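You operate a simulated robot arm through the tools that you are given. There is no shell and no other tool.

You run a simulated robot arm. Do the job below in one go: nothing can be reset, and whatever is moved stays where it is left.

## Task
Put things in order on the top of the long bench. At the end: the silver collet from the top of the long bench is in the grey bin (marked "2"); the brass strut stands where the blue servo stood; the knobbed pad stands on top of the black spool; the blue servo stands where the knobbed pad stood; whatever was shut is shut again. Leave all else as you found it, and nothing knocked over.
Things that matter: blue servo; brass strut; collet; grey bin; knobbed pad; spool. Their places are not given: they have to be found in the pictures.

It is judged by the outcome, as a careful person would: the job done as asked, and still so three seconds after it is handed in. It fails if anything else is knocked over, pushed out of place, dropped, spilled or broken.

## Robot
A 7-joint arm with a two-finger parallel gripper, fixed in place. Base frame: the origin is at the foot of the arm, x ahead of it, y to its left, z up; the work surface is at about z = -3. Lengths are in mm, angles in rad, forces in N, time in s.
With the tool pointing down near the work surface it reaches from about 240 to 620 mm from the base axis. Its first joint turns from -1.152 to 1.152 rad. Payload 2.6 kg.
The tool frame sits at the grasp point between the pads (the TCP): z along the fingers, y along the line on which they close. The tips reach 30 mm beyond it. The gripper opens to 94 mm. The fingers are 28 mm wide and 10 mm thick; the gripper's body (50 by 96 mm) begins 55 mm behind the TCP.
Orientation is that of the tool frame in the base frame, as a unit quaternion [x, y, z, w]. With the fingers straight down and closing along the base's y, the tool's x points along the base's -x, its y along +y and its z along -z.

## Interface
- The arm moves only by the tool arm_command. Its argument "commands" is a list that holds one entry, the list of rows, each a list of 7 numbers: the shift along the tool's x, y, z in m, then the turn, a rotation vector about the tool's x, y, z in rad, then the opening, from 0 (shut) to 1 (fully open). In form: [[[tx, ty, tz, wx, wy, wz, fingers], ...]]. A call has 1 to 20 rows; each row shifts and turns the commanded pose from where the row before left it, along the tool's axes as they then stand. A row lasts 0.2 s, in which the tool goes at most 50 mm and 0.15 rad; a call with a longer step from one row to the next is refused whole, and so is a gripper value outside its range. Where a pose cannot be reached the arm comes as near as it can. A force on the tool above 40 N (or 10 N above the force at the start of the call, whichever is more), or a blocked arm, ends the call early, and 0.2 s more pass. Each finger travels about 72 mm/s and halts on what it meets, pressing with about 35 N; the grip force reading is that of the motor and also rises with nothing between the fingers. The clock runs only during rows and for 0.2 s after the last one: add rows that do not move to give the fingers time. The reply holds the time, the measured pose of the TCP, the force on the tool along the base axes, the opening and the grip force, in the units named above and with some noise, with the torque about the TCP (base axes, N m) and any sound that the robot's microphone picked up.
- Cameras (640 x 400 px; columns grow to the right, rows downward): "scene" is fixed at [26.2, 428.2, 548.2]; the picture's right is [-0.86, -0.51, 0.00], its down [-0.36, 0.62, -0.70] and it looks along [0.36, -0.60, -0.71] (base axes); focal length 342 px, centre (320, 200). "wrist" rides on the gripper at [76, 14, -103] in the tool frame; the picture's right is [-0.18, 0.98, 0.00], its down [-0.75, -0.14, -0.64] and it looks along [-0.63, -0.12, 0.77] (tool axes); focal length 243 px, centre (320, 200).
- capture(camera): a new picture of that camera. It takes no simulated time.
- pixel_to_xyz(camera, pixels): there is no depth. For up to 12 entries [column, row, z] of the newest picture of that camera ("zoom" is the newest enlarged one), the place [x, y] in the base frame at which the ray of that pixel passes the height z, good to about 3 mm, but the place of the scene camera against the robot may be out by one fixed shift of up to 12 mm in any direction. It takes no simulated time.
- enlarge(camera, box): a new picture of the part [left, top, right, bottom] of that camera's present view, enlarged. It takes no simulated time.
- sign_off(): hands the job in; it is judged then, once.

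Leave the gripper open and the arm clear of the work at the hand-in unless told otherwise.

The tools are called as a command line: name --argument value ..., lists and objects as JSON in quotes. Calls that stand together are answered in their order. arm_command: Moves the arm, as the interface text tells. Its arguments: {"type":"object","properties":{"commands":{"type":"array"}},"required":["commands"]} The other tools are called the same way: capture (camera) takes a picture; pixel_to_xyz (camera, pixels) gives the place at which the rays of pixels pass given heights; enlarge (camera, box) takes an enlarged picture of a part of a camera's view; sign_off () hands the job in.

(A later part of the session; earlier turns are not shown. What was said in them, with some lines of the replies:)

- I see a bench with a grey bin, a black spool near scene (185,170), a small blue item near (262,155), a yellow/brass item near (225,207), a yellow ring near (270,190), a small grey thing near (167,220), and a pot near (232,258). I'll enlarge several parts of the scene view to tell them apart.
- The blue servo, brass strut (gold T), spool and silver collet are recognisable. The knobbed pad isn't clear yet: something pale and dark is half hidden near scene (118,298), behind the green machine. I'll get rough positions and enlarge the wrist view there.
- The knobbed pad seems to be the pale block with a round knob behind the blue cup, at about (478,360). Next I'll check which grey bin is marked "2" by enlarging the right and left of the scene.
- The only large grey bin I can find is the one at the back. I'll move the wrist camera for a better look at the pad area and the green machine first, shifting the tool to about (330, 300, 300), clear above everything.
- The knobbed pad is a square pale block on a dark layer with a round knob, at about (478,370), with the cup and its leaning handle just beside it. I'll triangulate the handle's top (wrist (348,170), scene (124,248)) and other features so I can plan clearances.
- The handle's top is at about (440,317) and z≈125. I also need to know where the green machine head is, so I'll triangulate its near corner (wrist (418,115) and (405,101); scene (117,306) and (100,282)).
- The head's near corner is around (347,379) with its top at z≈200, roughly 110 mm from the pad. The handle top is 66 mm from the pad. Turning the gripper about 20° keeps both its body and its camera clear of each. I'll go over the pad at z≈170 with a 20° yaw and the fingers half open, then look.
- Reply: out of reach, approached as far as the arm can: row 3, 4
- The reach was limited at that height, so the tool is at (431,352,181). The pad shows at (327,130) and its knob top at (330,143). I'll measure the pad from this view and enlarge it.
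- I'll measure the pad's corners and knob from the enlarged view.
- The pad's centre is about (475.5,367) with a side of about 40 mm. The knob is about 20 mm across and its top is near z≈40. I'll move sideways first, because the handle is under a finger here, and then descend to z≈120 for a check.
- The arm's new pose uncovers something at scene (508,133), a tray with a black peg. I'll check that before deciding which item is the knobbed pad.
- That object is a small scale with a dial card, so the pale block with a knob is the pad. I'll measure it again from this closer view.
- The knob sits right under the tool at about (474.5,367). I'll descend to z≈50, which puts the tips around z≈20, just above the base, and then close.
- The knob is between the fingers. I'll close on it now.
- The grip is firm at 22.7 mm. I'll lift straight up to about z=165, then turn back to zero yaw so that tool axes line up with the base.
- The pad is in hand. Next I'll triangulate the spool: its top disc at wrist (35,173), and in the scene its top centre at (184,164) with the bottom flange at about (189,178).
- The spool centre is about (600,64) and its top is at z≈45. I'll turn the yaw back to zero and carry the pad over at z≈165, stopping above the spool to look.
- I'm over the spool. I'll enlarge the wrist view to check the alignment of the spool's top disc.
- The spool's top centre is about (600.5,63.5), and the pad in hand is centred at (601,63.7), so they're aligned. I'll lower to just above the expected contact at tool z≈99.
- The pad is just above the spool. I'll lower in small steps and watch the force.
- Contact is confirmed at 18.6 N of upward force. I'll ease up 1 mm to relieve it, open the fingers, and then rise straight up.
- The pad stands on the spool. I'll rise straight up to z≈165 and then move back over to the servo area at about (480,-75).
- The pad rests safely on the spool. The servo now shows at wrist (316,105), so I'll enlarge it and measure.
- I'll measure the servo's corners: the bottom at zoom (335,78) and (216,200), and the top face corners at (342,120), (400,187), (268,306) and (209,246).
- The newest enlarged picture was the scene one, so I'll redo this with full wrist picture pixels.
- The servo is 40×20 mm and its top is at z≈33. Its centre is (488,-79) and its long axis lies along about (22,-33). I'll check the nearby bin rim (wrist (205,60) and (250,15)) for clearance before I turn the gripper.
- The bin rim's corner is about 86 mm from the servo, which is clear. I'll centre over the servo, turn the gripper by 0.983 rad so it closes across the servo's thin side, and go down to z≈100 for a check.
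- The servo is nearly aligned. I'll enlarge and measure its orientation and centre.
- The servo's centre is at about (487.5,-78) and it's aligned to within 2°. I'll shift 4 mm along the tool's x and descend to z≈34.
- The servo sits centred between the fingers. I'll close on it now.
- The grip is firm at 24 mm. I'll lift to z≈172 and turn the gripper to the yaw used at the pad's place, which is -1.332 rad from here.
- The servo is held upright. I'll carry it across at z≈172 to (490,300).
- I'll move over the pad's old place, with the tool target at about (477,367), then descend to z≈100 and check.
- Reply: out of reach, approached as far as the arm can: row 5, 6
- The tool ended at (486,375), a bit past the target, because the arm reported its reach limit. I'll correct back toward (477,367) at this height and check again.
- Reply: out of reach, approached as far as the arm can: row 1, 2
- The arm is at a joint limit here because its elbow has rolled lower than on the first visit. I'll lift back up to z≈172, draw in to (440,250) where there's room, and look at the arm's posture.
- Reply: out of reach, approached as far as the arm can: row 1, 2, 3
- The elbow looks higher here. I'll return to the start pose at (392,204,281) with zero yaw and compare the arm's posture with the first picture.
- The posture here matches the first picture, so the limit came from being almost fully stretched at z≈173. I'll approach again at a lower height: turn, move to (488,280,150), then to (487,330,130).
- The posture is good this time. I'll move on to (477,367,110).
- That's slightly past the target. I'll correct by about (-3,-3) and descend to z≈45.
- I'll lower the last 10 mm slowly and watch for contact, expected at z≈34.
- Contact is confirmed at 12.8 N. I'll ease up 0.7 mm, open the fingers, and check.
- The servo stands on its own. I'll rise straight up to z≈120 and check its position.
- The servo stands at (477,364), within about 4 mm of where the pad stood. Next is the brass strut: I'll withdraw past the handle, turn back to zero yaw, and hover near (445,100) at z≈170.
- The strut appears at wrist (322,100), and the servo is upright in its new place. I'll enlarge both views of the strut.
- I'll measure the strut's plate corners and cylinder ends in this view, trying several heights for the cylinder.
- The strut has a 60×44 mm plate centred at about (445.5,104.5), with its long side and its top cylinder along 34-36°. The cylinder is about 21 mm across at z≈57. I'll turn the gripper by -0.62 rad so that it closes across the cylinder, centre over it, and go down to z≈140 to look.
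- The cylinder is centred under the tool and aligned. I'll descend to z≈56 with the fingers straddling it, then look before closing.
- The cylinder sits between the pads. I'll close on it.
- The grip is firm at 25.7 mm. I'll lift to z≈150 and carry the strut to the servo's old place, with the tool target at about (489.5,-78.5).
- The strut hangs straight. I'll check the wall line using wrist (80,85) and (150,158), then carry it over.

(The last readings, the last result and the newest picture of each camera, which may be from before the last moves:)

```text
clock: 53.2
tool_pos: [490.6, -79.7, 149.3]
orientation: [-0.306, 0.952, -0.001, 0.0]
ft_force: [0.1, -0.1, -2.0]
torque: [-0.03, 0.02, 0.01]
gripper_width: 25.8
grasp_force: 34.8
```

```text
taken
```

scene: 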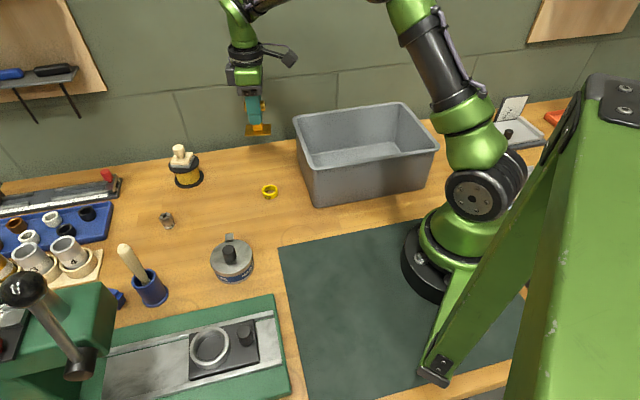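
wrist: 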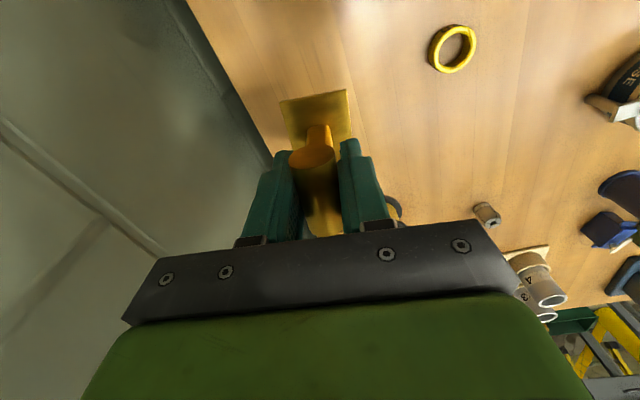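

The wall is only about 59 mm from this spot, so with the present yaw the gripper body would come within a few mm of it. I'll back off 40 mm from the wall and turn to the yaw that worked when I picked up the servo. That also lines the strut up the way the servo stood.

arm_command --commands '[[[0.0093, 0.0386, 0, 0, 0, 0, 0], [0, 0, 0, 0, 0, 0.1458, 0], [0, 0, 0, 0, 0, 0.1458, 0], [0, 0, 0, 0, 0, 0.1458, 0], [0, 0, 0, 0, 0, 0.1458, 0], [0, 0, 0, 0, 0, 0.1458, 0], [0, 0, 0, 0, 0, 0.1458, 0], [0, 0, 0, 0, 0, 0.1458, 0], [0, 0, 0, 0, 0, 0.1458, 0], [0, 0, 0, 0, 0, 0.1458, 0], [0, 0, 0, 0, 0, 0.1458, 0], [0, 0, 0, 0, 0, 0.1458, 0], [0, 0, 0, 0, 0, 0, 0]]]'

capture --camera "wrist"

capture --camera "scene"

```text
clock: 56.0
tool_pos: [461.8, -53.9, 147.7]
orientation: [0.472, 0.881, 0.001, 0.0]
ft_force: [0.4, 0.3, -1.9]
torque: [0.02, 0.02, 0.01]
gripper_width: 25.6
grasp_force: 35.1
```

```text
taken
```

wrist: 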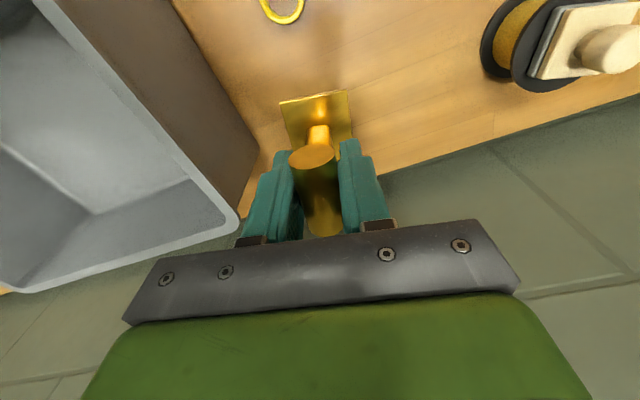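

```text
taken
```

scene: 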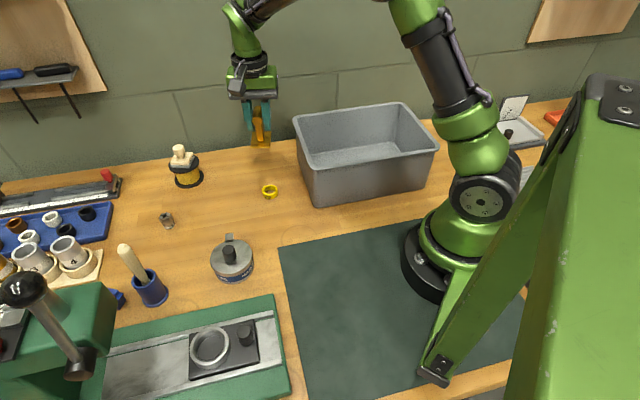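

The posture is fine. I'll move to the servo's old place and descend to z≈66, about 9 mm before contact.

arm_command --commands '[[[-0.0183, 0.0034, 0, 0, 0, 0, 0], [-0.0182, 0.0034, 0, 0, 0, 0, 0], [0, 0, 0.02, 0, 0, 0, 0], [0, 0, 0.025, 0, 0, 0, 0], [0, 0, 0.025, 0, 0, 0, 0], [0, 0, 0.012, 0, 0, 0, 0], [0, 0, 0, 0, 0, 0, 0]]]'

capture --camera "wrist"

enlarge --camera "scene" --box '[200, 80, 340, 190]'

```text
clock: 57.6
tool_pos: [487.5, -78.9, 66.1]
orientation: [0.471, 0.882, 0.0, 0.0]
ft_force: [0.4, 0.3, -2.2]
torque: [0.0, 0.01, 0.0]
gripper_width: 25.5
grasp_force: 35.2
```

```text
taken
```

wrist: 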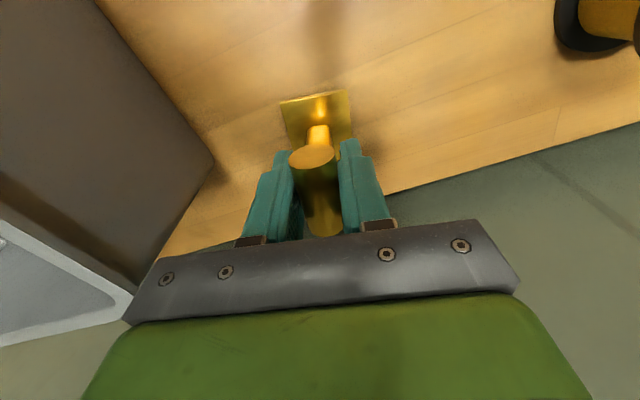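

```text
3.64 times, centred on (270, 135) of scene
```

zoom: 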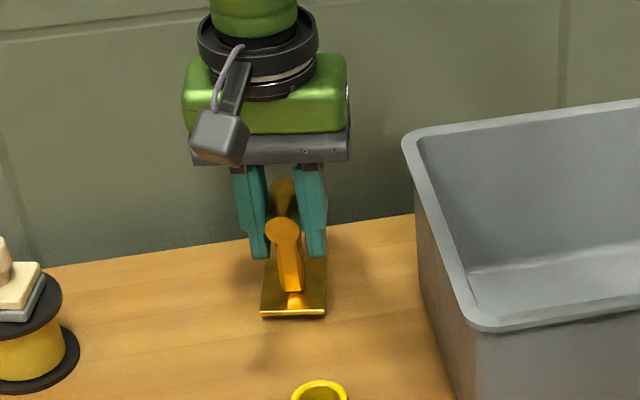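

Everything is clear. I'll lower the last 9 mm in small steps.

arm_command --commands '[[[0, 0, 0.004, 0, 0, 0, 0], [0, 0, 0.003, 0, 0, 0, 0], [0, 0, 0.001, 0, 0, 0, 0], [0, 0, 0, 0, 0, 0, 0]]]'

```text
clock: 58.6
tool_pos: [486.1, -78.9, 57.5]
orientation: [0.471, 0.882, -0.001, -0.001]
ft_force: [-0.3, 0.5, -1.8]
torque: [-0.01, -0.03, -0.01]
gripper_width: 25.7
grasp_force: 35.1
```

arm_command --commands '[[[0, 0, 0.001, 0, 0, 0, 0], [0, 0, 0.0007, 0, 0, 0, 0], [0, 0, 0, 0, 0, 0, 0]]]'

```text
clock: 59.4
tool_pos: [487.5, -79.8, 57.1]
orientation: [0.471, 0.882, 0.001, 0.0]
ft_force: [-0.4, 1.2, 6.5]
torque: [-0.02, 0.23, -0.1]
gripper_width: 25.8
grasp_force: 34.7
```

Contact is made, with the force changing from -1.8 to +6.5 N. I'll open the fingers gently.

arm_command --commands '[[[0, 0, 0, 0, 0, 0, 0.27], [0, 0, 0, 0, 0, 0, 0.3], [0, 0, 0, 0, 0, 0, 0.4], [0, 0, 0, 0, 0, 0, 0.5], [0, 0, 0, 0, 0, 0, 0.5]]]'

capture --camera "wrist"

enlarge --camera "scene" --box '[200, 80, 340, 190]'

```text
clock: 60.6
tool_pos: [486.6, -79.5, 56.3]
orientation: [0.471, 0.882, 0.0, 0.0]
ft_force: [0.1, -0.5, 0.3]
torque: [0.01, 0.01, 0.01]
gripper_width: 47.1
grasp_force: 0.1
```

```text
taken
```

wrist: 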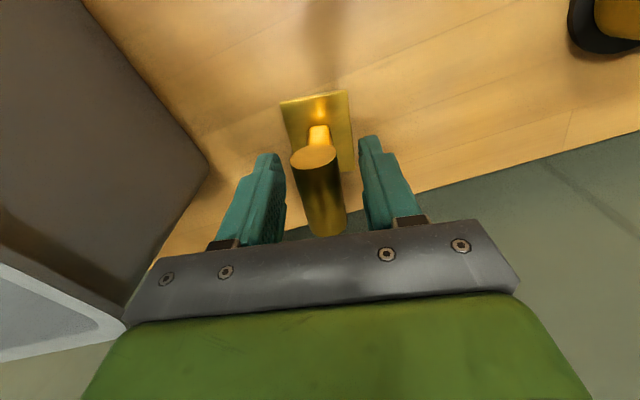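

```text
3.64 times, centred on (270, 135) of scene
```

zoom: 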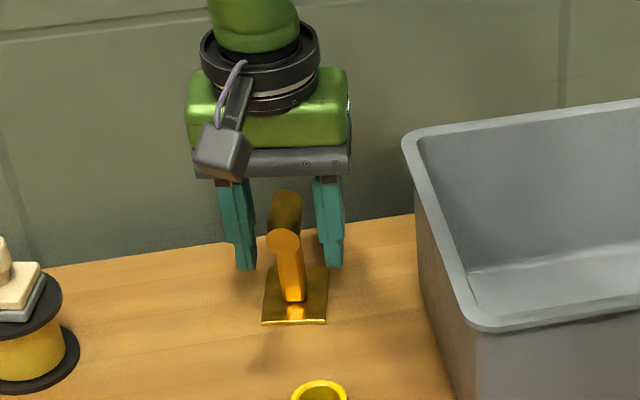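

The strut stands on its own. I'll rise straight up to z≈150 and verify its position.

arm_command --commands '[[[0, 0, -0.012, 0, 0, 0, 0.5], [0, 0, -0.025, 0, 0, 0, 0.5], [0, 0, -0.03, 0, 0, 0, 0.5], [0, 0, -0.03, 0, 0, 0, 0.5], [0, 0, 0, 0, 0, 0, 0.5]]]'

capture --camera "wrist"

enlarge --camera "wrist" --box '[270, 50, 370, 170]'

```text
clock: 61.8
tool_pos: [485.3, -82.2, 152.8]
orientation: [0.471, 0.882, 0.001, -0.001]
ft_force: [0.3, 0.1, -0.3]
torque: [-0.03, 0.04, 0.02]
gripper_width: 46.9
grasp_force: 0.0
```

```text
taken
```

wrist: 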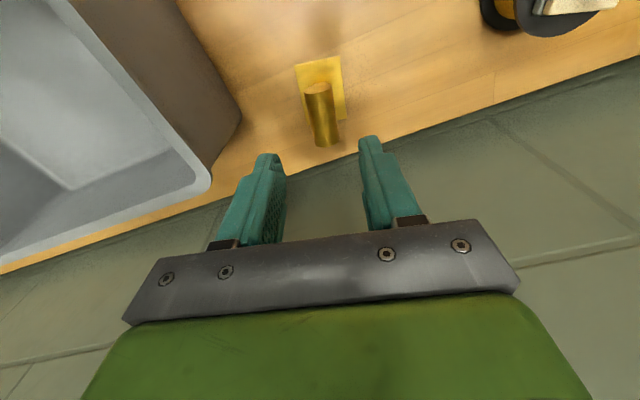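

```text
3.33 times, centred on (320, 110) of wrist
```

zoom: 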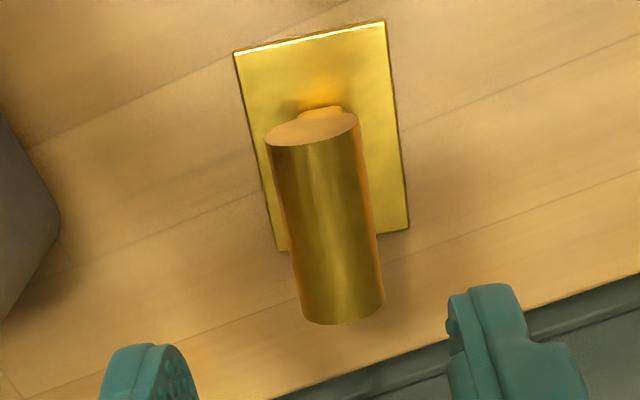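

pixel_to_xyz --camera "zoom" --pixels '[[234, 53, 0], [386, 20, 0], [410, 228, 0], [279, 250, 0], [272, 398, 0], [640, 275, 0]]'

capture --camera "scene"

enlarge --camera "wrist" --box '[0, 0, 240, 280]'

```text
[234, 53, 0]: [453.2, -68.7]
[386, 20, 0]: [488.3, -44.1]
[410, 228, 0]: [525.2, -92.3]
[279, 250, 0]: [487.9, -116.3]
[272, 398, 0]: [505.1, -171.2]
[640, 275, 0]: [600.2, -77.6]
```

```text
taken
```

scene: 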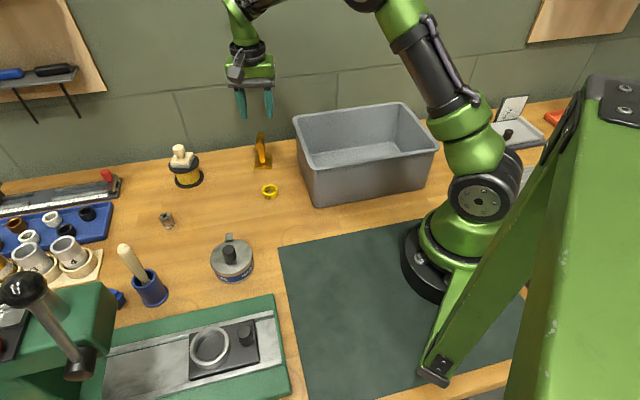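

```text
1.43 times, centred on (120, 140) of wrist
```

zoom: 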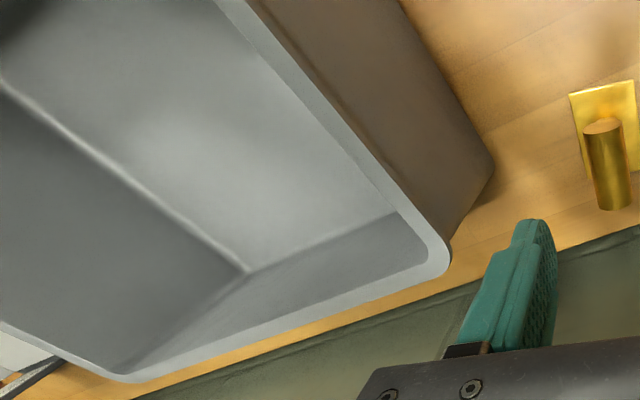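

The strut stands at (488.6,-80.3), right where the servo stood. Next is the silver collet near (538,188). I'll move away from the wall, turn back to zero yaw, and hover near (528,188) at z≈150.

arm_command --commands '[[[0.03, 0, 0, 0, 0, 0, 0.5], [0.025, 0, 0, 0, 0, 0, 0.5], [0, 0, 0, 0, 0, -0.1404, 0.5], [0, 0, 0, 0, 0, -0.1404, 0.5], [0, 0, 0, 0, 0, -0.1404, 0.5], [0, 0, 0, 0, 0, -0.1404, 0.5], [0, 0, 0, 0, 0, -0.1404, 0.5], [0, 0, 0, 0, 0, -0.1404, 0.5], [0, 0, 0, 0, 0, -0.1404, 0.5], [-0.012, 0.0377, 0, 0, 0, 0, 0.5], [-0.012, 0.0377, 0, 0, 0, 0, 0.5], [-0.012, 0.0377, 0, 0, 0, 0, 0.5], [-0.012, 0.0377, 0, 0, 0, 0, 0.5], [-0.012, 0.0377, 0, 0, 0, 0, 0.5], [-0.012, 0.0377, 0, 0, 0, 0, 0.5], [0, 0, 0, 0, 0, 0, 0.5]]]'

capture --camera "wrist"

capture --camera "scene"

```text
clock: 65.2
tool_pos: [529.8, 195.8, 152.5]
orientation: [0.0, 1.0, 0.0, 0.0]
ft_force: [-0.2, 0.3, 0.3]
torque: [-0.01, -0.04, 0.0]
gripper_width: 46.9
grasp_force: 0.0
```

```text
taken
```

wrist: 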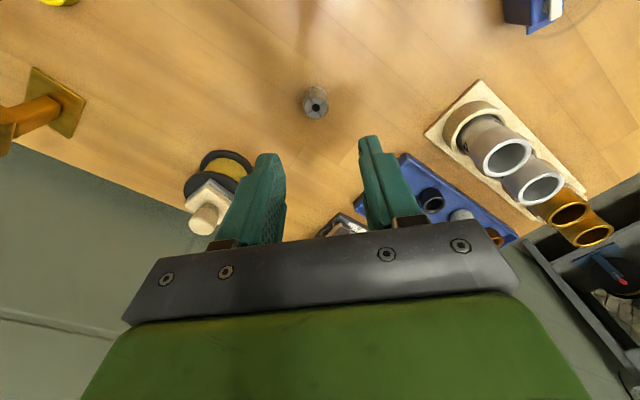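

```text
taken
```

scene: 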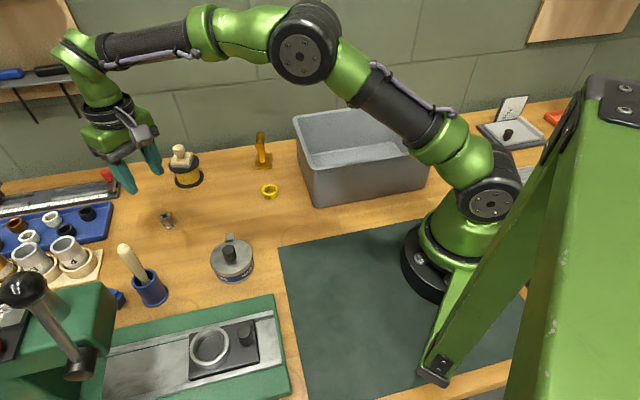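

The collet appears at wrist (316,102). I'll enlarge and measure it.

enlarge --camera "scene" --box '[145, 195, 195, 240]'

enlarge --camera "wrist" --box '[285, 70, 345, 130]'

```text
8.89 times, centred on (170, 218) of scene
```

zoom: 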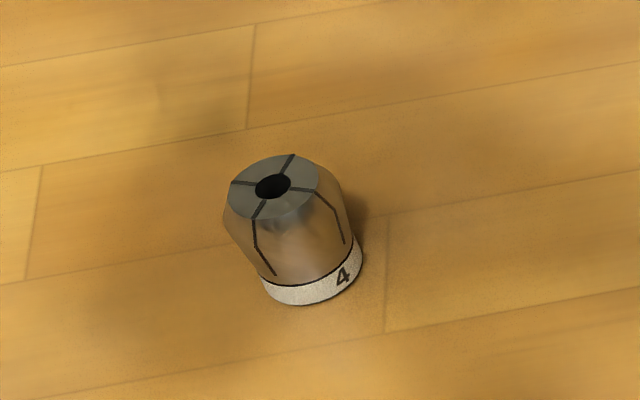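

```text
6.67 times, centred on (315, 100) of wrist
```

zoom: 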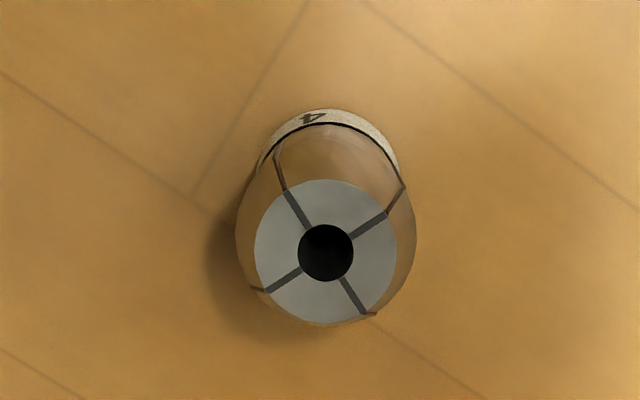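

pixel_to_xyz --camera "zoom" --pixels '[[328, 108, -3], [258, 170, 0], [398, 170, 0], [325, 252, 20], [325, 252, 25], [325, 252, 30], [255, 250, 25], [396, 245, 25], [236, 220, 15], [416, 220, 15]]'

```text
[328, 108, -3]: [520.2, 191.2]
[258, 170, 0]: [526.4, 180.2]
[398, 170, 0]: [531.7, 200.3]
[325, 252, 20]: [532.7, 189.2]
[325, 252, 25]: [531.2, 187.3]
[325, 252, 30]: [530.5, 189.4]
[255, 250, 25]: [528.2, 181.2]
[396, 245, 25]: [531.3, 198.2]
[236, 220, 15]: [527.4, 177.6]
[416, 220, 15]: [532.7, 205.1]
```

The collet's centre is at about (531.5,190). It has a body about 28 mm wide and stands about 28 mm tall. I'll shift over it and go down to z≈85 for a check.

arm_command --commands '[[[-0.0017, -0.0053, 0.015, 0, 0, 0, 0.5], [0, 0, 0.025, 0, 0, 0, 0.55], [0, 0, 0.025, 0, 0, 0, 0.6], [0, 0, 0, 0, 0, 0, 0.6]]]'

capture --camera "wrist"

enlarge --camera "wrist" --box '[270, 80, 370, 180]'

```text
clock: 66.2
tool_pos: [531.5, 188.9, 92.1]
orientation: [0.0, 1.0, 0.0, -0.001]
ft_force: [-0.4, 0.9, 0.0]
torque: [0.01, 0.03, -0.02]
gripper_width: 56.5
grasp_force: 0.0
```

```text
taken
```

wrist: 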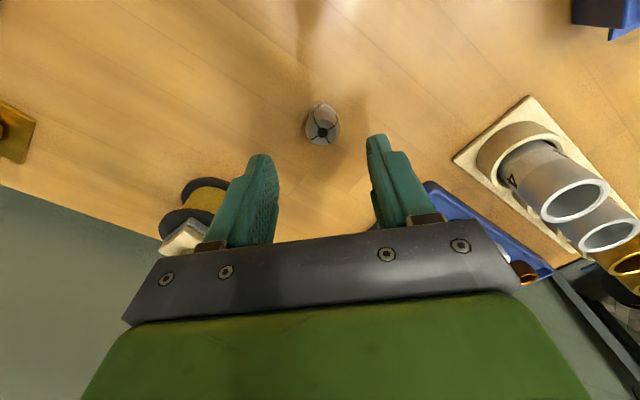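

```text
4.00 times, centred on (320, 130) of wrist
```

zoom: 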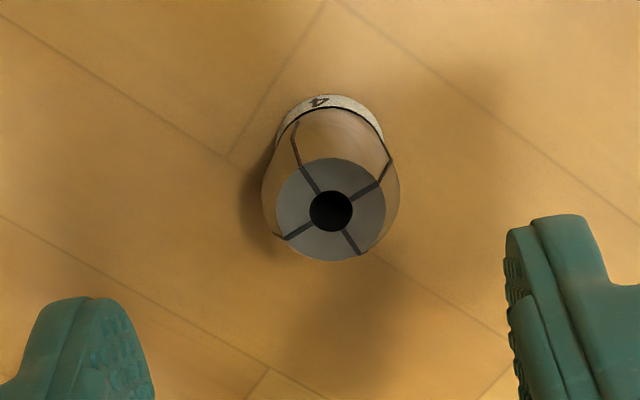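

pixel_to_xyz --camera "zoom" --pixels '[[330, 94, -3], [276, 150, 2], [383, 140, 2], [331, 210, 25], [331, 210, 30], [262, 200, 15], [400, 190, 15]]'

```text
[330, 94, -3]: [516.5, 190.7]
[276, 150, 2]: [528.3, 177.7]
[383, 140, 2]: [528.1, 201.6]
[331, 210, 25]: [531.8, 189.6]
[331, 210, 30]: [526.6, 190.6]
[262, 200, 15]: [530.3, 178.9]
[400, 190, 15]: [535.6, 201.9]
```

It's well centred. I'll descend to z≈33, with the tips just above the bench, and close.

arm_command --commands '[[[0.001, 0.0005, 0.02, 0, 0, 0, 0.6], [0, 0, 0.02, 0, 0, 0, 0.6], [0, 0, 0.013, 0, 0, 0, 0.6], [0, 0, 0.006, 0, 0, 0, 0.6], [0, 0, 0, 0, 0, 0, 0.6]]]'

capture --camera "wrist"

```text
clock: 67.4
tool_pos: [530.2, 186.9, 30.8]
orientation: [0.0, 1.0, 0.0, 0.0]
ft_force: [0.3, 0.8, 0.2]
torque: [-0.01, 0.0, -0.02]
gripper_width: 56.3
grasp_force: 0.0
```

```text
taken
```

wrist: 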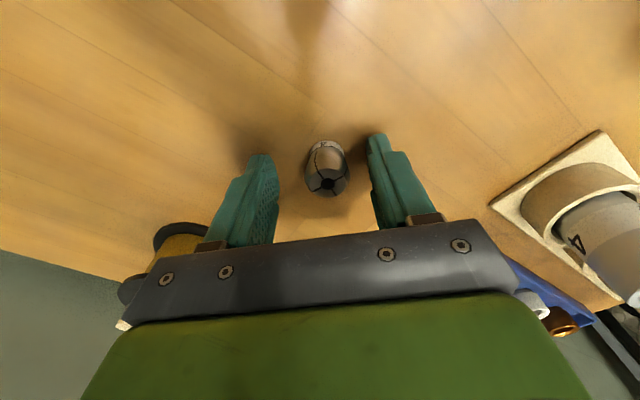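

The collet is about 3 mm toward the right finger, so I'll shift by 3 mm and close.

arm_command --commands '[[[0, 0.003, 0, 0, 0, 0, 0.6], [0, 0, 0, 0, 0, 0, 0.45], [0, 0, 0, 0, 0, 0, 0.3], [0, 0, 0, 0, 0, 0, 0.2], [0, 0, 0, 0, 0, 0, 0.1], [0, 0, 0, 0, 0, 0, 0], [0, 0, 0, 0, 0, 0, 0]]]'

capture --camera "wrist"

```text
clock: 69.0
tool_pos: [530.3, 190.4, 29.7]
orientation: [0.0, 1.0, 0.0, 0.0]
ft_force: [-0.6, -0.3, -0.2]
torque: [-0.01, 0.04, 0.01]
gripper_width: 24.4
grasp_force: 35.4
```

```text
taken
```

wrist: 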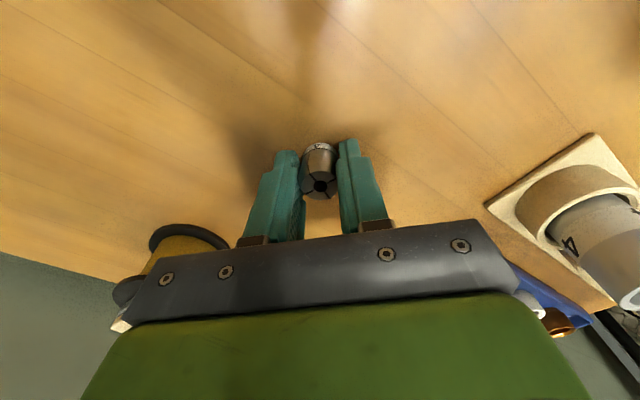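

The collet is gripped at 24.4 mm. I'll lift to z≈190 and carry it toward the bin, stopping partway with a view into the bin.

arm_command --commands '[[[0, 0, -0.012, 0, 0, 0, 0], [0, 0, -0.03, 0, 0, 0, 0], [0, 0, -0.04, 0, 0, 0, 0], [0, 0, -0.04, 0, 0, 0, 0], [0.0115, -0.017, -0.02, 0, 0, 0, 0], [0.0234, -0.0338, -0.01, 0, 0, 0, 0], [0.0234, -0.0338, -0.01, 0, 0, 0, 0], [0.0234, -0.0338, 0, 0, 0, 0, 0], [0.0234, -0.0338, 0, 0, 0, 0, 0], [0.0234, -0.0338, 0, 0, 0, 0, 0], [0.0234, -0.0338, 0, 0, 0, 0, 0], [0.0234, -0.0338, 0, 0, 0, 0, 0], [0.0117, -0.017, 0, 0, 0, 0, 0], [0, 0, 0, 0, 0, 0, 0]]]'

capture --camera "wrist"

capture --camera "scene"

```text
clock: 72.0
tool_pos: [341.6, -81.8, 194.4]
orientation: [0.0, 1.0, 0.0, 0.0]
ft_force: [0.2, 0.0, -0.5]
torque: [-0.01, -0.02, 0.01]
gripper_width: 24.3
grasp_force: 34.7
```

```text
taken
```

wrist: 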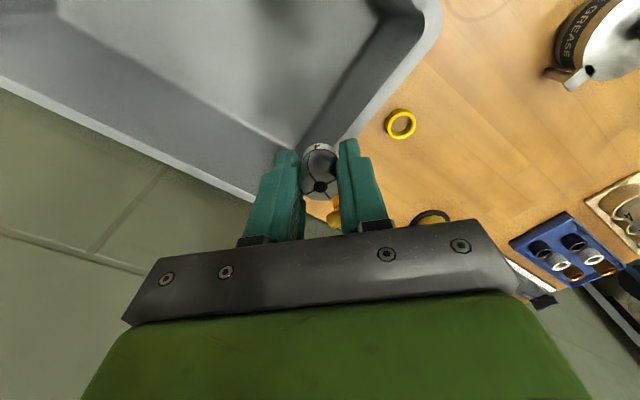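

```text
taken
```

scene: 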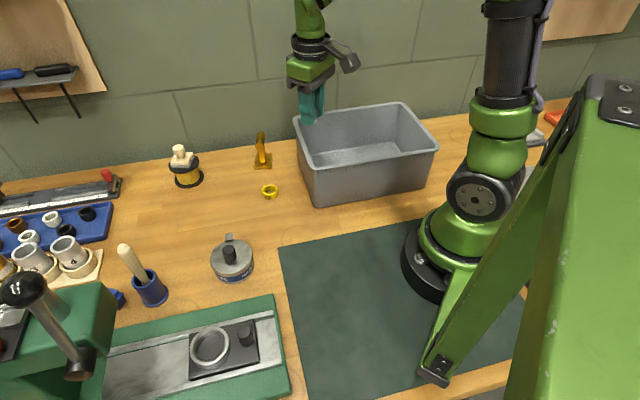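

I'll continue to the bin's middle, about (273,-182).

arm_command --commands '[[[0.0227, -0.0333, 0, 0, 0, 0, 0], [0.0227, -0.0333, 0, 0, 0, 0, 0], [0.0227, -0.0333, 0, 0, 0, 0, 0], [0, 0, 0, 0, 0, 0, 0]]]'

capture --camera "wrist"

capture --camera "scene"

```text
clock: 73.0
tool_pos: [276.3, -179.7, 188.3]
orientation: [0.001, 1.0, -0.001, 0.0]
ft_force: [-0.2, 0.3, -0.5]
torque: [-0.02, 0.03, 0.01]
gripper_width: 24.3
grasp_force: 35.4
```

```text
taken
```

wrist: 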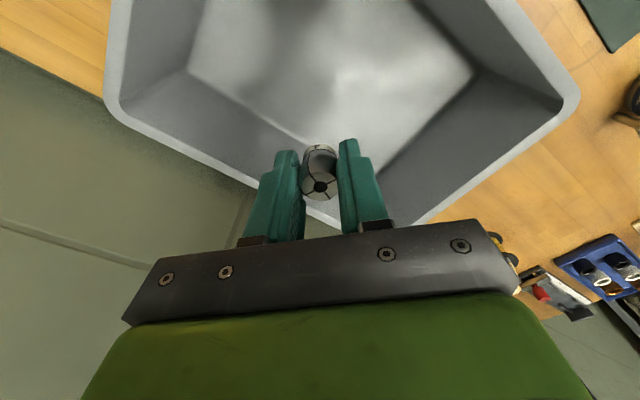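

```text
taken
```

scene: 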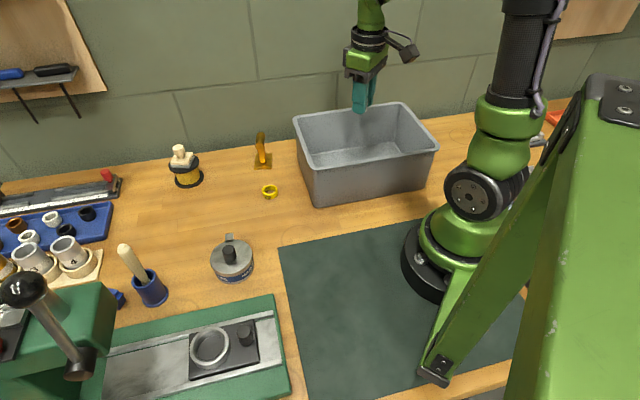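

I'm over the bin, which is empty inside. Before placing the collet I want to find the "2" marking, because the front, left and inside show none. I'll move to (205,-270) at z≈225 and turn to look at the bin's other outer sides.

arm_command --commands '[[[0.0237, -0.03, -0.012, 0, 0, 0, 0], [0.0237, -0.03, -0.012, 0, 0, 0, 0], [0.0237, -0.03, -0.012, 0, 0, 0, 0], [0, 0, 0, 0, 0, -0.131, 0], [0, 0, 0, 0, 0, -0.131, 0], [0, 0, 0, 0, 0, -0.131, 0], [0, 0, 0, 0, 0, -0.131, 0], [0, 0, 0, 0, 0, -0.131, 0], [0, 0, 0, 0, 0, -0.131, 0], [0, 0, 0, 0, 0, 0, 0]]]'

capture --camera "wrist"

capture --camera "scene"

```text
clock: 75.2
tool_pos: [202.7, -271.3, 227.4]
orientation: [-0.384, 0.923, 0.0, 0.0]
ft_force: [0.0, 0.6, -0.4]
torque: [0.01, 0.01, 0.02]
gripper_width: 24.6
grasp_force: 35.0
```

```text
taken
```

wrist: 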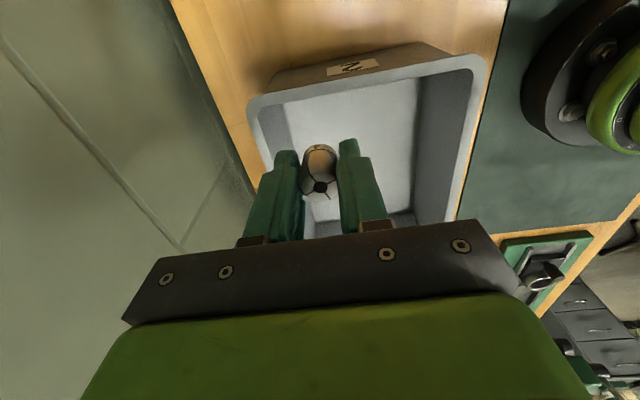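

```text
taken
```

scene: 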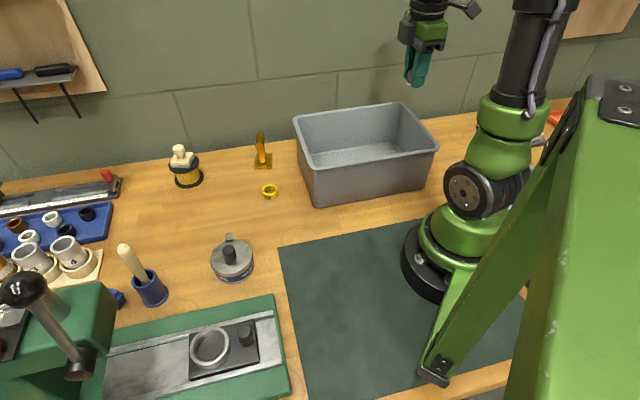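

There's a label on the bin's right outer side, at wrist (352,67). I'll enlarge it.

enlarge --camera "wrist" --box '[310, 40, 400, 100]'

enlarge --camera "wrist" --box '[230, 30, 510, 230]'

```text
6.67 times, centred on (355, 70) of wrist
```

zoom: 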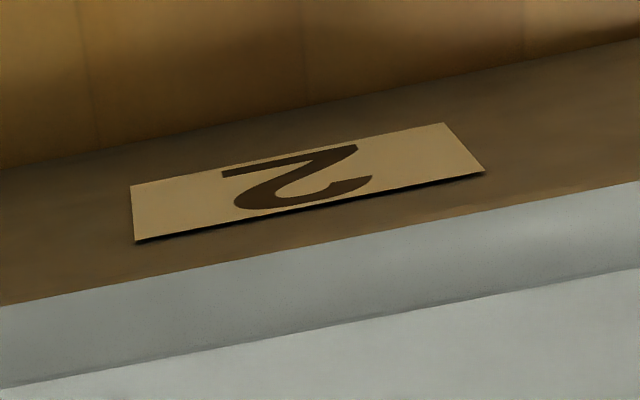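

```text
2.00 times, centred on (370, 130) of wrist
```

zoom: 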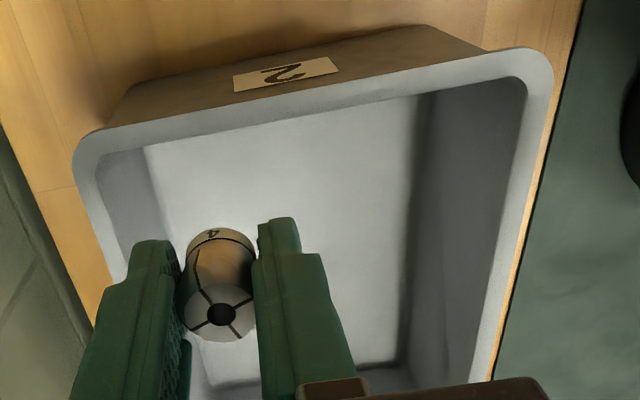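

The label reads "2", so this is the right bin. I'll measure its rim and floor corners in this view to choose the drop point.

pixel_to_xyz --camera "wrist" --pixels '[[247, 110, 105], [486, 63, 105], [247, 110, 115], [486, 63, 115], [284, 104, 3], [420, 78, 3], [410, 212, 3], [352, 66, 50]]'

```text
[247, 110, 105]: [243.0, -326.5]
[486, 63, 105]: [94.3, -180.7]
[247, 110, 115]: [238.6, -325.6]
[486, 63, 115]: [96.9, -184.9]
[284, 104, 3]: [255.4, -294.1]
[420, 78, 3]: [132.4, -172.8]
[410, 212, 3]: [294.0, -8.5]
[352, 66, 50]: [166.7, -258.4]
```

The bin floor's centre is about (272,-155). I'll move the tool to (265,-160) keeping this yaw, which is square with the bin, and descend to z≈60.

arm_command --commands '[[[-0.0408, 0.0115, 0, 0, 0, 0, 0], [-0.0408, 0.0115, 0, 0, 0, 0, 0], [-0.0408, 0.0115, 0, 0, 0, 0, 0], [0, 0, 0, 0, 0, 0, 0], [0, 0, 0.03, 0, 0, 0, 0], [0, 0, 0.04, 0, 0, 0, 0], [0, 0, 0.04, 0, 0, 0, 0], [0, 0, 0.03, 0, 0, 0, 0], [0, 0, 0.025, 0, 0, 0, 0], [0, 0, 0, 0, 0, 0, 0]]]'

capture --camera "wrist"

capture --camera "scene"

```text
clock: 77.4
tool_pos: [268.4, -157.5, 61.6]
orientation: [-0.383, 0.924, 0.0, 0.001]
ft_force: [0.8, -0.2, -0.1]
torque: [0.02, 0.0, 0.0]
gripper_width: 24.5
grasp_force: 34.5
```

```text
taken
```

wrist: 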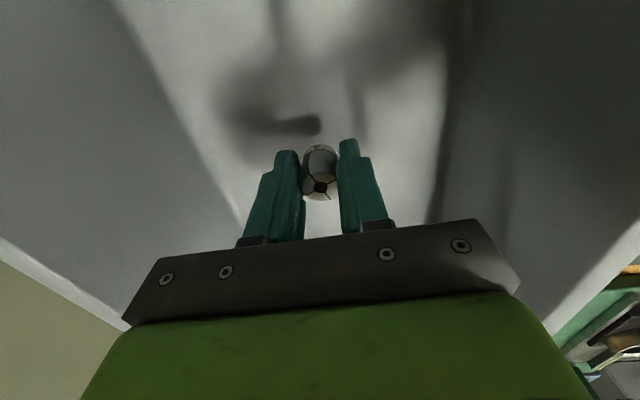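

```text
taken
```

scene: 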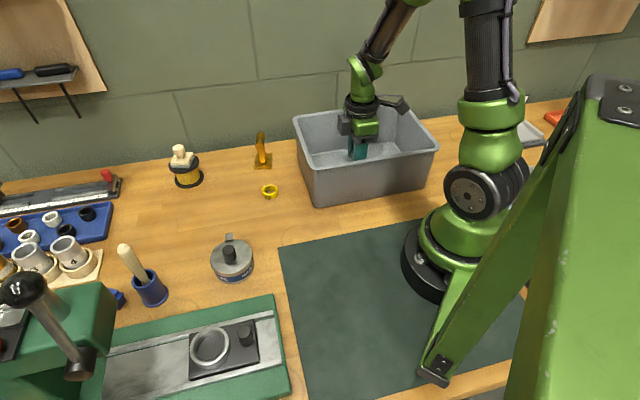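

The gripper is clear inside the bin. I'll lower gradually toward the floor, watching the force.

arm_command --commands '[[[0, 0, 0.01, 0, 0, 0, 0], [0, 0, 0.006, 0, 0, 0, 0], [0, 0, 0.003, 0, 0, 0, 0], [0, 0, 0, 0, 0, 0, 0]]]'

capture --camera "wrist"

enlarge --camera "scene" --box '[280, 70, 450, 220]'

```text
clock: 78.4
tool_pos: [266.4, -157.2, 42.6]
orientation: [-0.383, 0.924, 0.0, 0.001]
ft_force: [0.6, 0.6, 0.0]
torque: [-0.02, -0.02, 0.0]
gripper_width: 24.4
grasp_force: 34.7
```

```text
taken
```

wrist: 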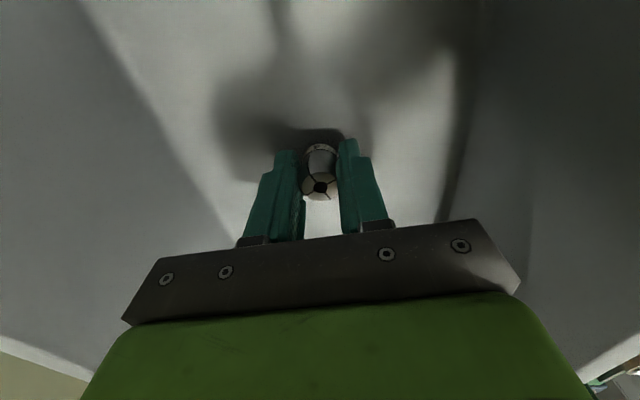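

```text
2.67 times, centred on (365, 145) of scene
```

zoom: 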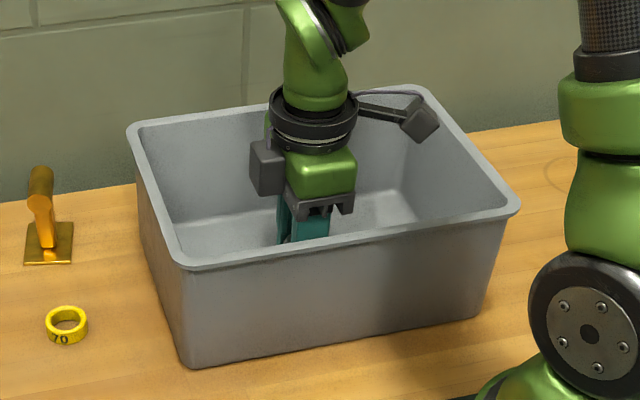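

arm_command --commands '[[[0, 0, 0.0015, 0, 0, 0, 0], [0, 0, 0.0015, 0, 0, 0, 0], [0, 0, 0, 0, 0, 0, 0]]]'

```text
clock: 79.2
tool_pos: [264.5, -157.5, 41.8]
orientation: [-0.383, 0.924, 0.0, 0.0]
ft_force: [0.5, -0.9, -0.9]
torque: [0.04, -0.04, 0.02]
gripper_width: 24.4
grasp_force: 35.2
```

arm_command --commands '[[[0, 0, 0.0015, 0, 0, 0, 0], [0, 0, 0.0015, 0, 0, 0, 0], [0, 0, 0, 0, 0, 0, 0]]]'

```text
clock: 80.0
tool_pos: [265.4, -159.0, 37.4]
orientation: [-0.384, 0.923, 0.001, 0.0]
ft_force: [0.5, 0.7, -1.4]
torque: [-0.01, 0.01, -0.06]
gripper_width: 24.4
grasp_force: 35.0
```

arm_command --commands '[[[0, 0, 0.001, 0, 0, 0, 0], [0, 0, 0.001, 0, 0, 0, 0], [0, 0, 0, 0, 0, 0, 0]]]'

```text
clock: 80.8
tool_pos: [266.4, -159.0, 35.9]
orientation: [-0.384, 0.923, 0.0, 0.001]
ft_force: [-0.2, 0.2, 0.2]
torque: [0.0, -0.03, 0.0]
gripper_width: 24.4
grasp_force: 34.9
```

arm_command --commands '[[[0, 0, 0.001, 0, 0, 0, 0], [0, 0, 0.001, 0, 0, 0, 0], [0, 0, 0, 0, 0, 0, 0]]]'

```text
clock: 81.6
tool_pos: [268.5, -159.8, 35.7]
orientation: [-0.383, 0.924, -0.001, 0.0]
ft_force: [-4.3, 4.5, 29.3]
torque: [0.07, -0.01, -0.04]
gripper_width: 24.4
grasp_force: 35.1
```

The floor is reached at 29 N. I'll ease up 1.2 mm and open.

arm_command --commands '[[[0, 0, -0.0012, 0, 0, 0, 0], [0, 0, 0, 0, 0, 0, 0], [0, 0, 0, 0, 0, 0, 0.28], [0, 0, 0, 0, 0, 0, 0.4], [0, 0, 0, 0, 0, 0, 0.55], [0, 0, 0, 0, 0, 0, 0.6], [0, 0, 0, 0, 0, 0, 0.6]]]'

capture --camera "wrist"

```text
clock: 83.2
tool_pos: [266.2, -160.1, 36.3]
orientation: [-0.384, 0.923, 0.0, 0.0]
ft_force: [0.8, 0.2, 0.9]
torque: [0.01, 0.0, -0.02]
gripper_width: 56.5
grasp_force: 0.0
```

```text
taken
```

wrist: 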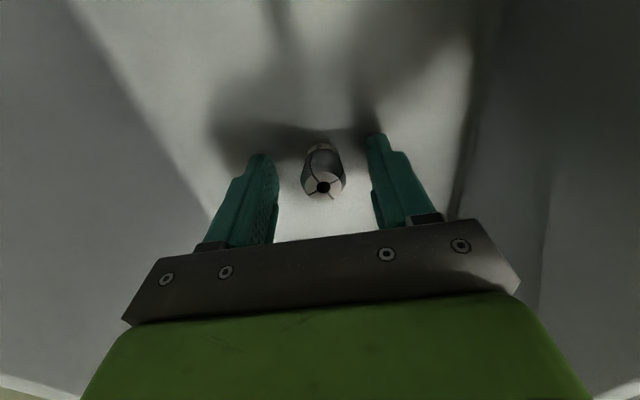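

The collet stands on the bin floor. I'll rise straight up out of the bin to z≈230.

arm_command --commands '[[[0, 0, -0.015, 0, 0, 0, 0.6], [0, 0, -0.03, 0, 0, 0, 0.6], [0, 0, -0.035, 0, 0, 0, 0.6], [0, 0, -0.04, 0, 0, 0, 0.6], [0, 0, -0.04, 0, 0, 0, 0.6], [0, 0, -0.04, 0, 0, 0, 0.6], [0, 0, 0, 0, 0, 0, 0.6]]]'

capture --camera "wrist"

capture --camera "scene"

```text
clock: 84.8
tool_pos: [266.7, -159.4, 237.3]
orientation: [-0.385, 0.923, 0.0, 0.0]
ft_force: [0.2, 0.2, -0.7]
torque: [-0.02, 0.01, -0.03]
gripper_width: 56.7
grasp_force: 0.1
```

```text
taken
```

wrist: 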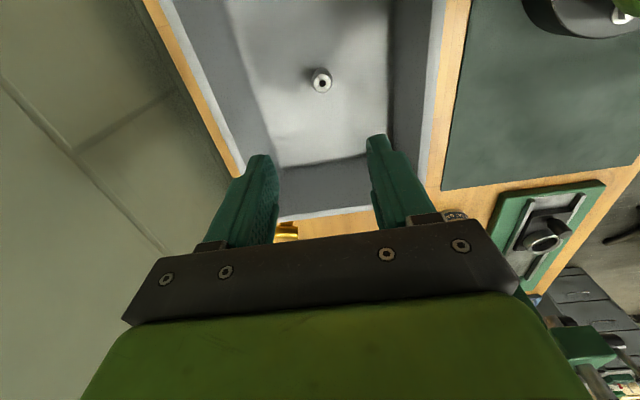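

```text
taken
```

scene: 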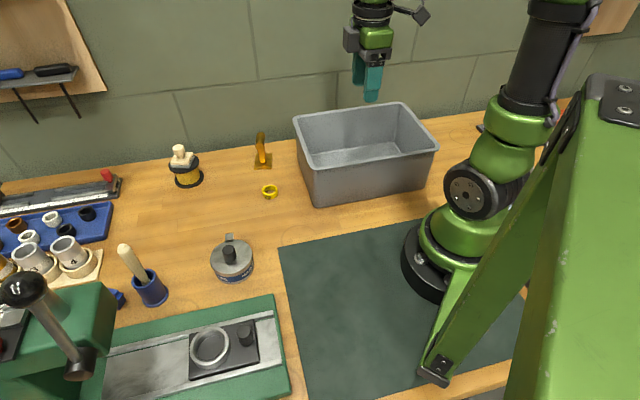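

The collet stands in the bin, seen at wrist (321,80). I'll return to the starting pose with the gripper open, clear of the work, and verify the other placements.

arm_command --commands '[[[0, 0, 0, 0, 0, 0.131, 0.7], [0, 0, 0, 0, 0, 0.131, 0.8], [0, 0, 0, 0, 0, 0.131, 0.9], [0, 0, 0, 0, 0, 0.131, 1], [0, 0, 0, 0, 0, 0.131, 1], [0, 0, 0, 0, 0, 0.131, 1], [-0.0139, 0.0403, -0.0049, 0, 0, 0, 1], [-0.0139, 0.0403, -0.0049, 0, 0, 0, 1], [-0.0139, 0.0403, -0.0049, 0, 0, 0, 1], [-0.0139, 0.0403, -0.0049, 0, 0, 0, 1], [-0.0139, 0.0403, -0.0049, 0, 0, 0, 1], [-0.0139, 0.0403, -0.0049, 0, 0, 0, 1], [-0.0139, 0.0403, -0.0049, 0, 0, 0, 1], [-0.0139, 0.0403, -0.0049, 0, 0, 0, 1], [-0.0139, 0.0403, -0.0049, 0, 0, 0, 1], [0, 0, 0, 0, 0, 0, 1]]]'

capture --camera "wrist"

capture --camera "scene"

```text
clock: 88.2
tool_pos: [387.7, 202.8, 277.4]
orientation: [0.0, 1.0, 0.0, 0.0]
ft_force: [0.2, -0.4, 0.5]
torque: [0.0, 0.02, 0.02]
gripper_width: 93.9
grasp_force: 0.1
```

```text
taken
```

wrist: 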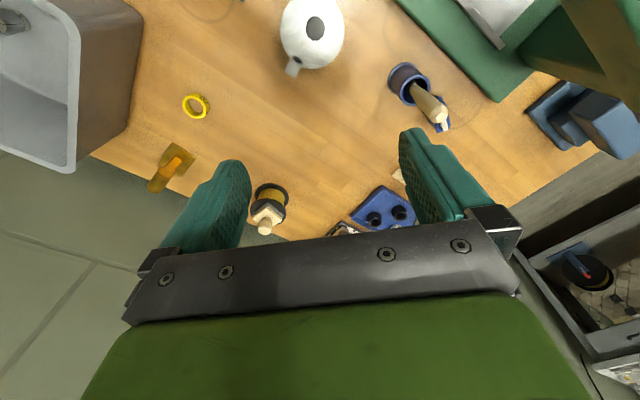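

```text
taken
```

scene: 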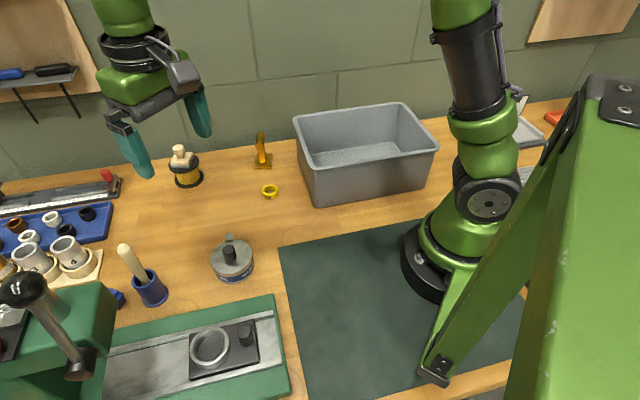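

Everything looks in order. I'll take a last enlarged look at the servo, strut, spool with pad, and bin.

enlarge --camera "wrist" --box '[370, 50, 490, 150]'

enlarge --camera "scene" --box '[150, 110, 300, 230]'

enlarge --camera "wrist" --box '[0, 0, 280, 240]'

enlarge --camera "scene" --box '[60, 220, 200, 340]'

```text
4.00 times, centred on (430, 100) of wrist
```

zoom: 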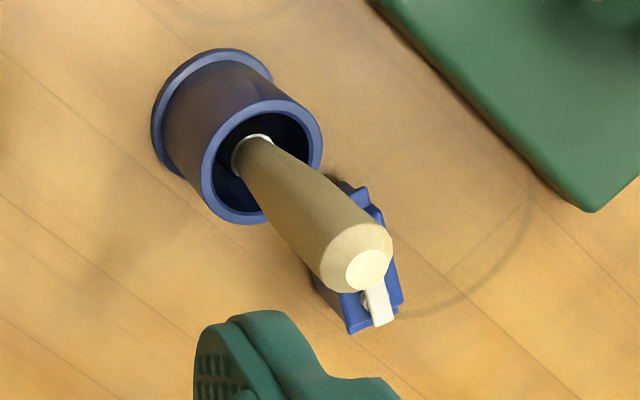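

```text
3.33 times, centred on (225, 170) of scene
```

zoom: 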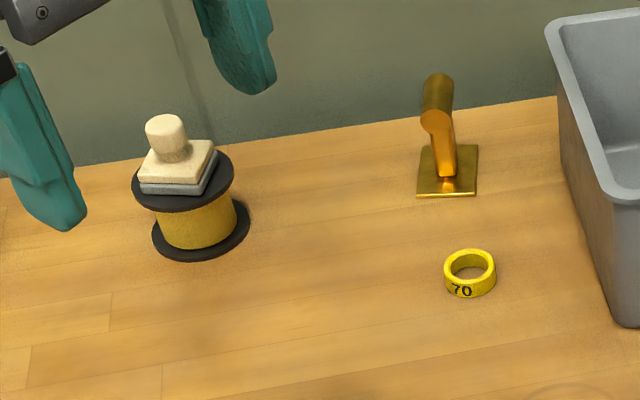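

```text
1.67 times, centred on (140, 120) of wrist
```

zoom: 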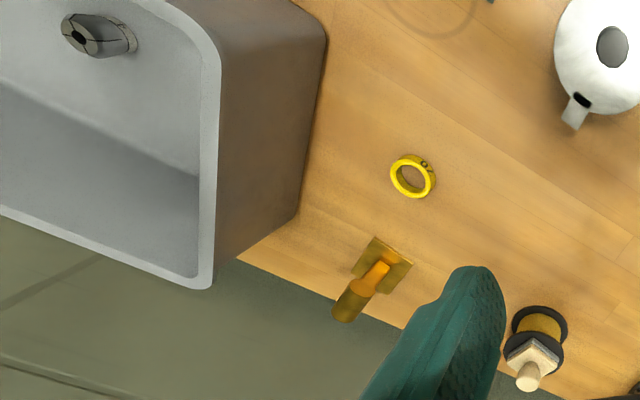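

```text
3.33 times, centred on (130, 280) of scene
```

zoom: 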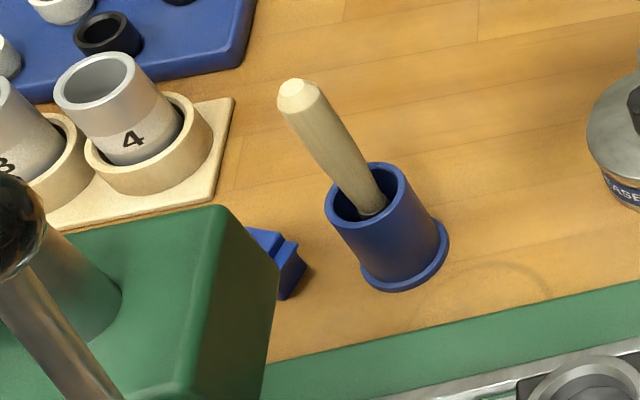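

All placements check out:
- The collet stands in bin "2".
- The strut stands where the servo stood.
- The pad sits on the spool.
- The servo stands where the pad stood.

Nothing was opened, so nothing needs shutting. The gripper is open and the arm is clear, so I'm handing in.

sign_off

```text
The job is handed in.
```

The job is done and handed in. A final look through both cameras showed everything standing in place, with nothing else knocked over or moved.

- **Silver collet:** it stands on the floor of the grey bin. I found the "2" label on the bin's right outer side before placing it.
- **Knobbed pad:** it sits centred on top of the black spool.
- **Blue servo:** it stands upright where the pad stood, within about 4 mm. It faces a different way than before, to keep the gripper clear of the leaning handle and the green machine.
- **Brass strut:** it stands upright where the servo stood, within about 3 mm. I turned it to line up the way the servo had stood, because the wall left too little room for the gripper otherwise.

I opened nothing, so nothing needed shutting again. The arm is back near its starting pose with the gripper open.
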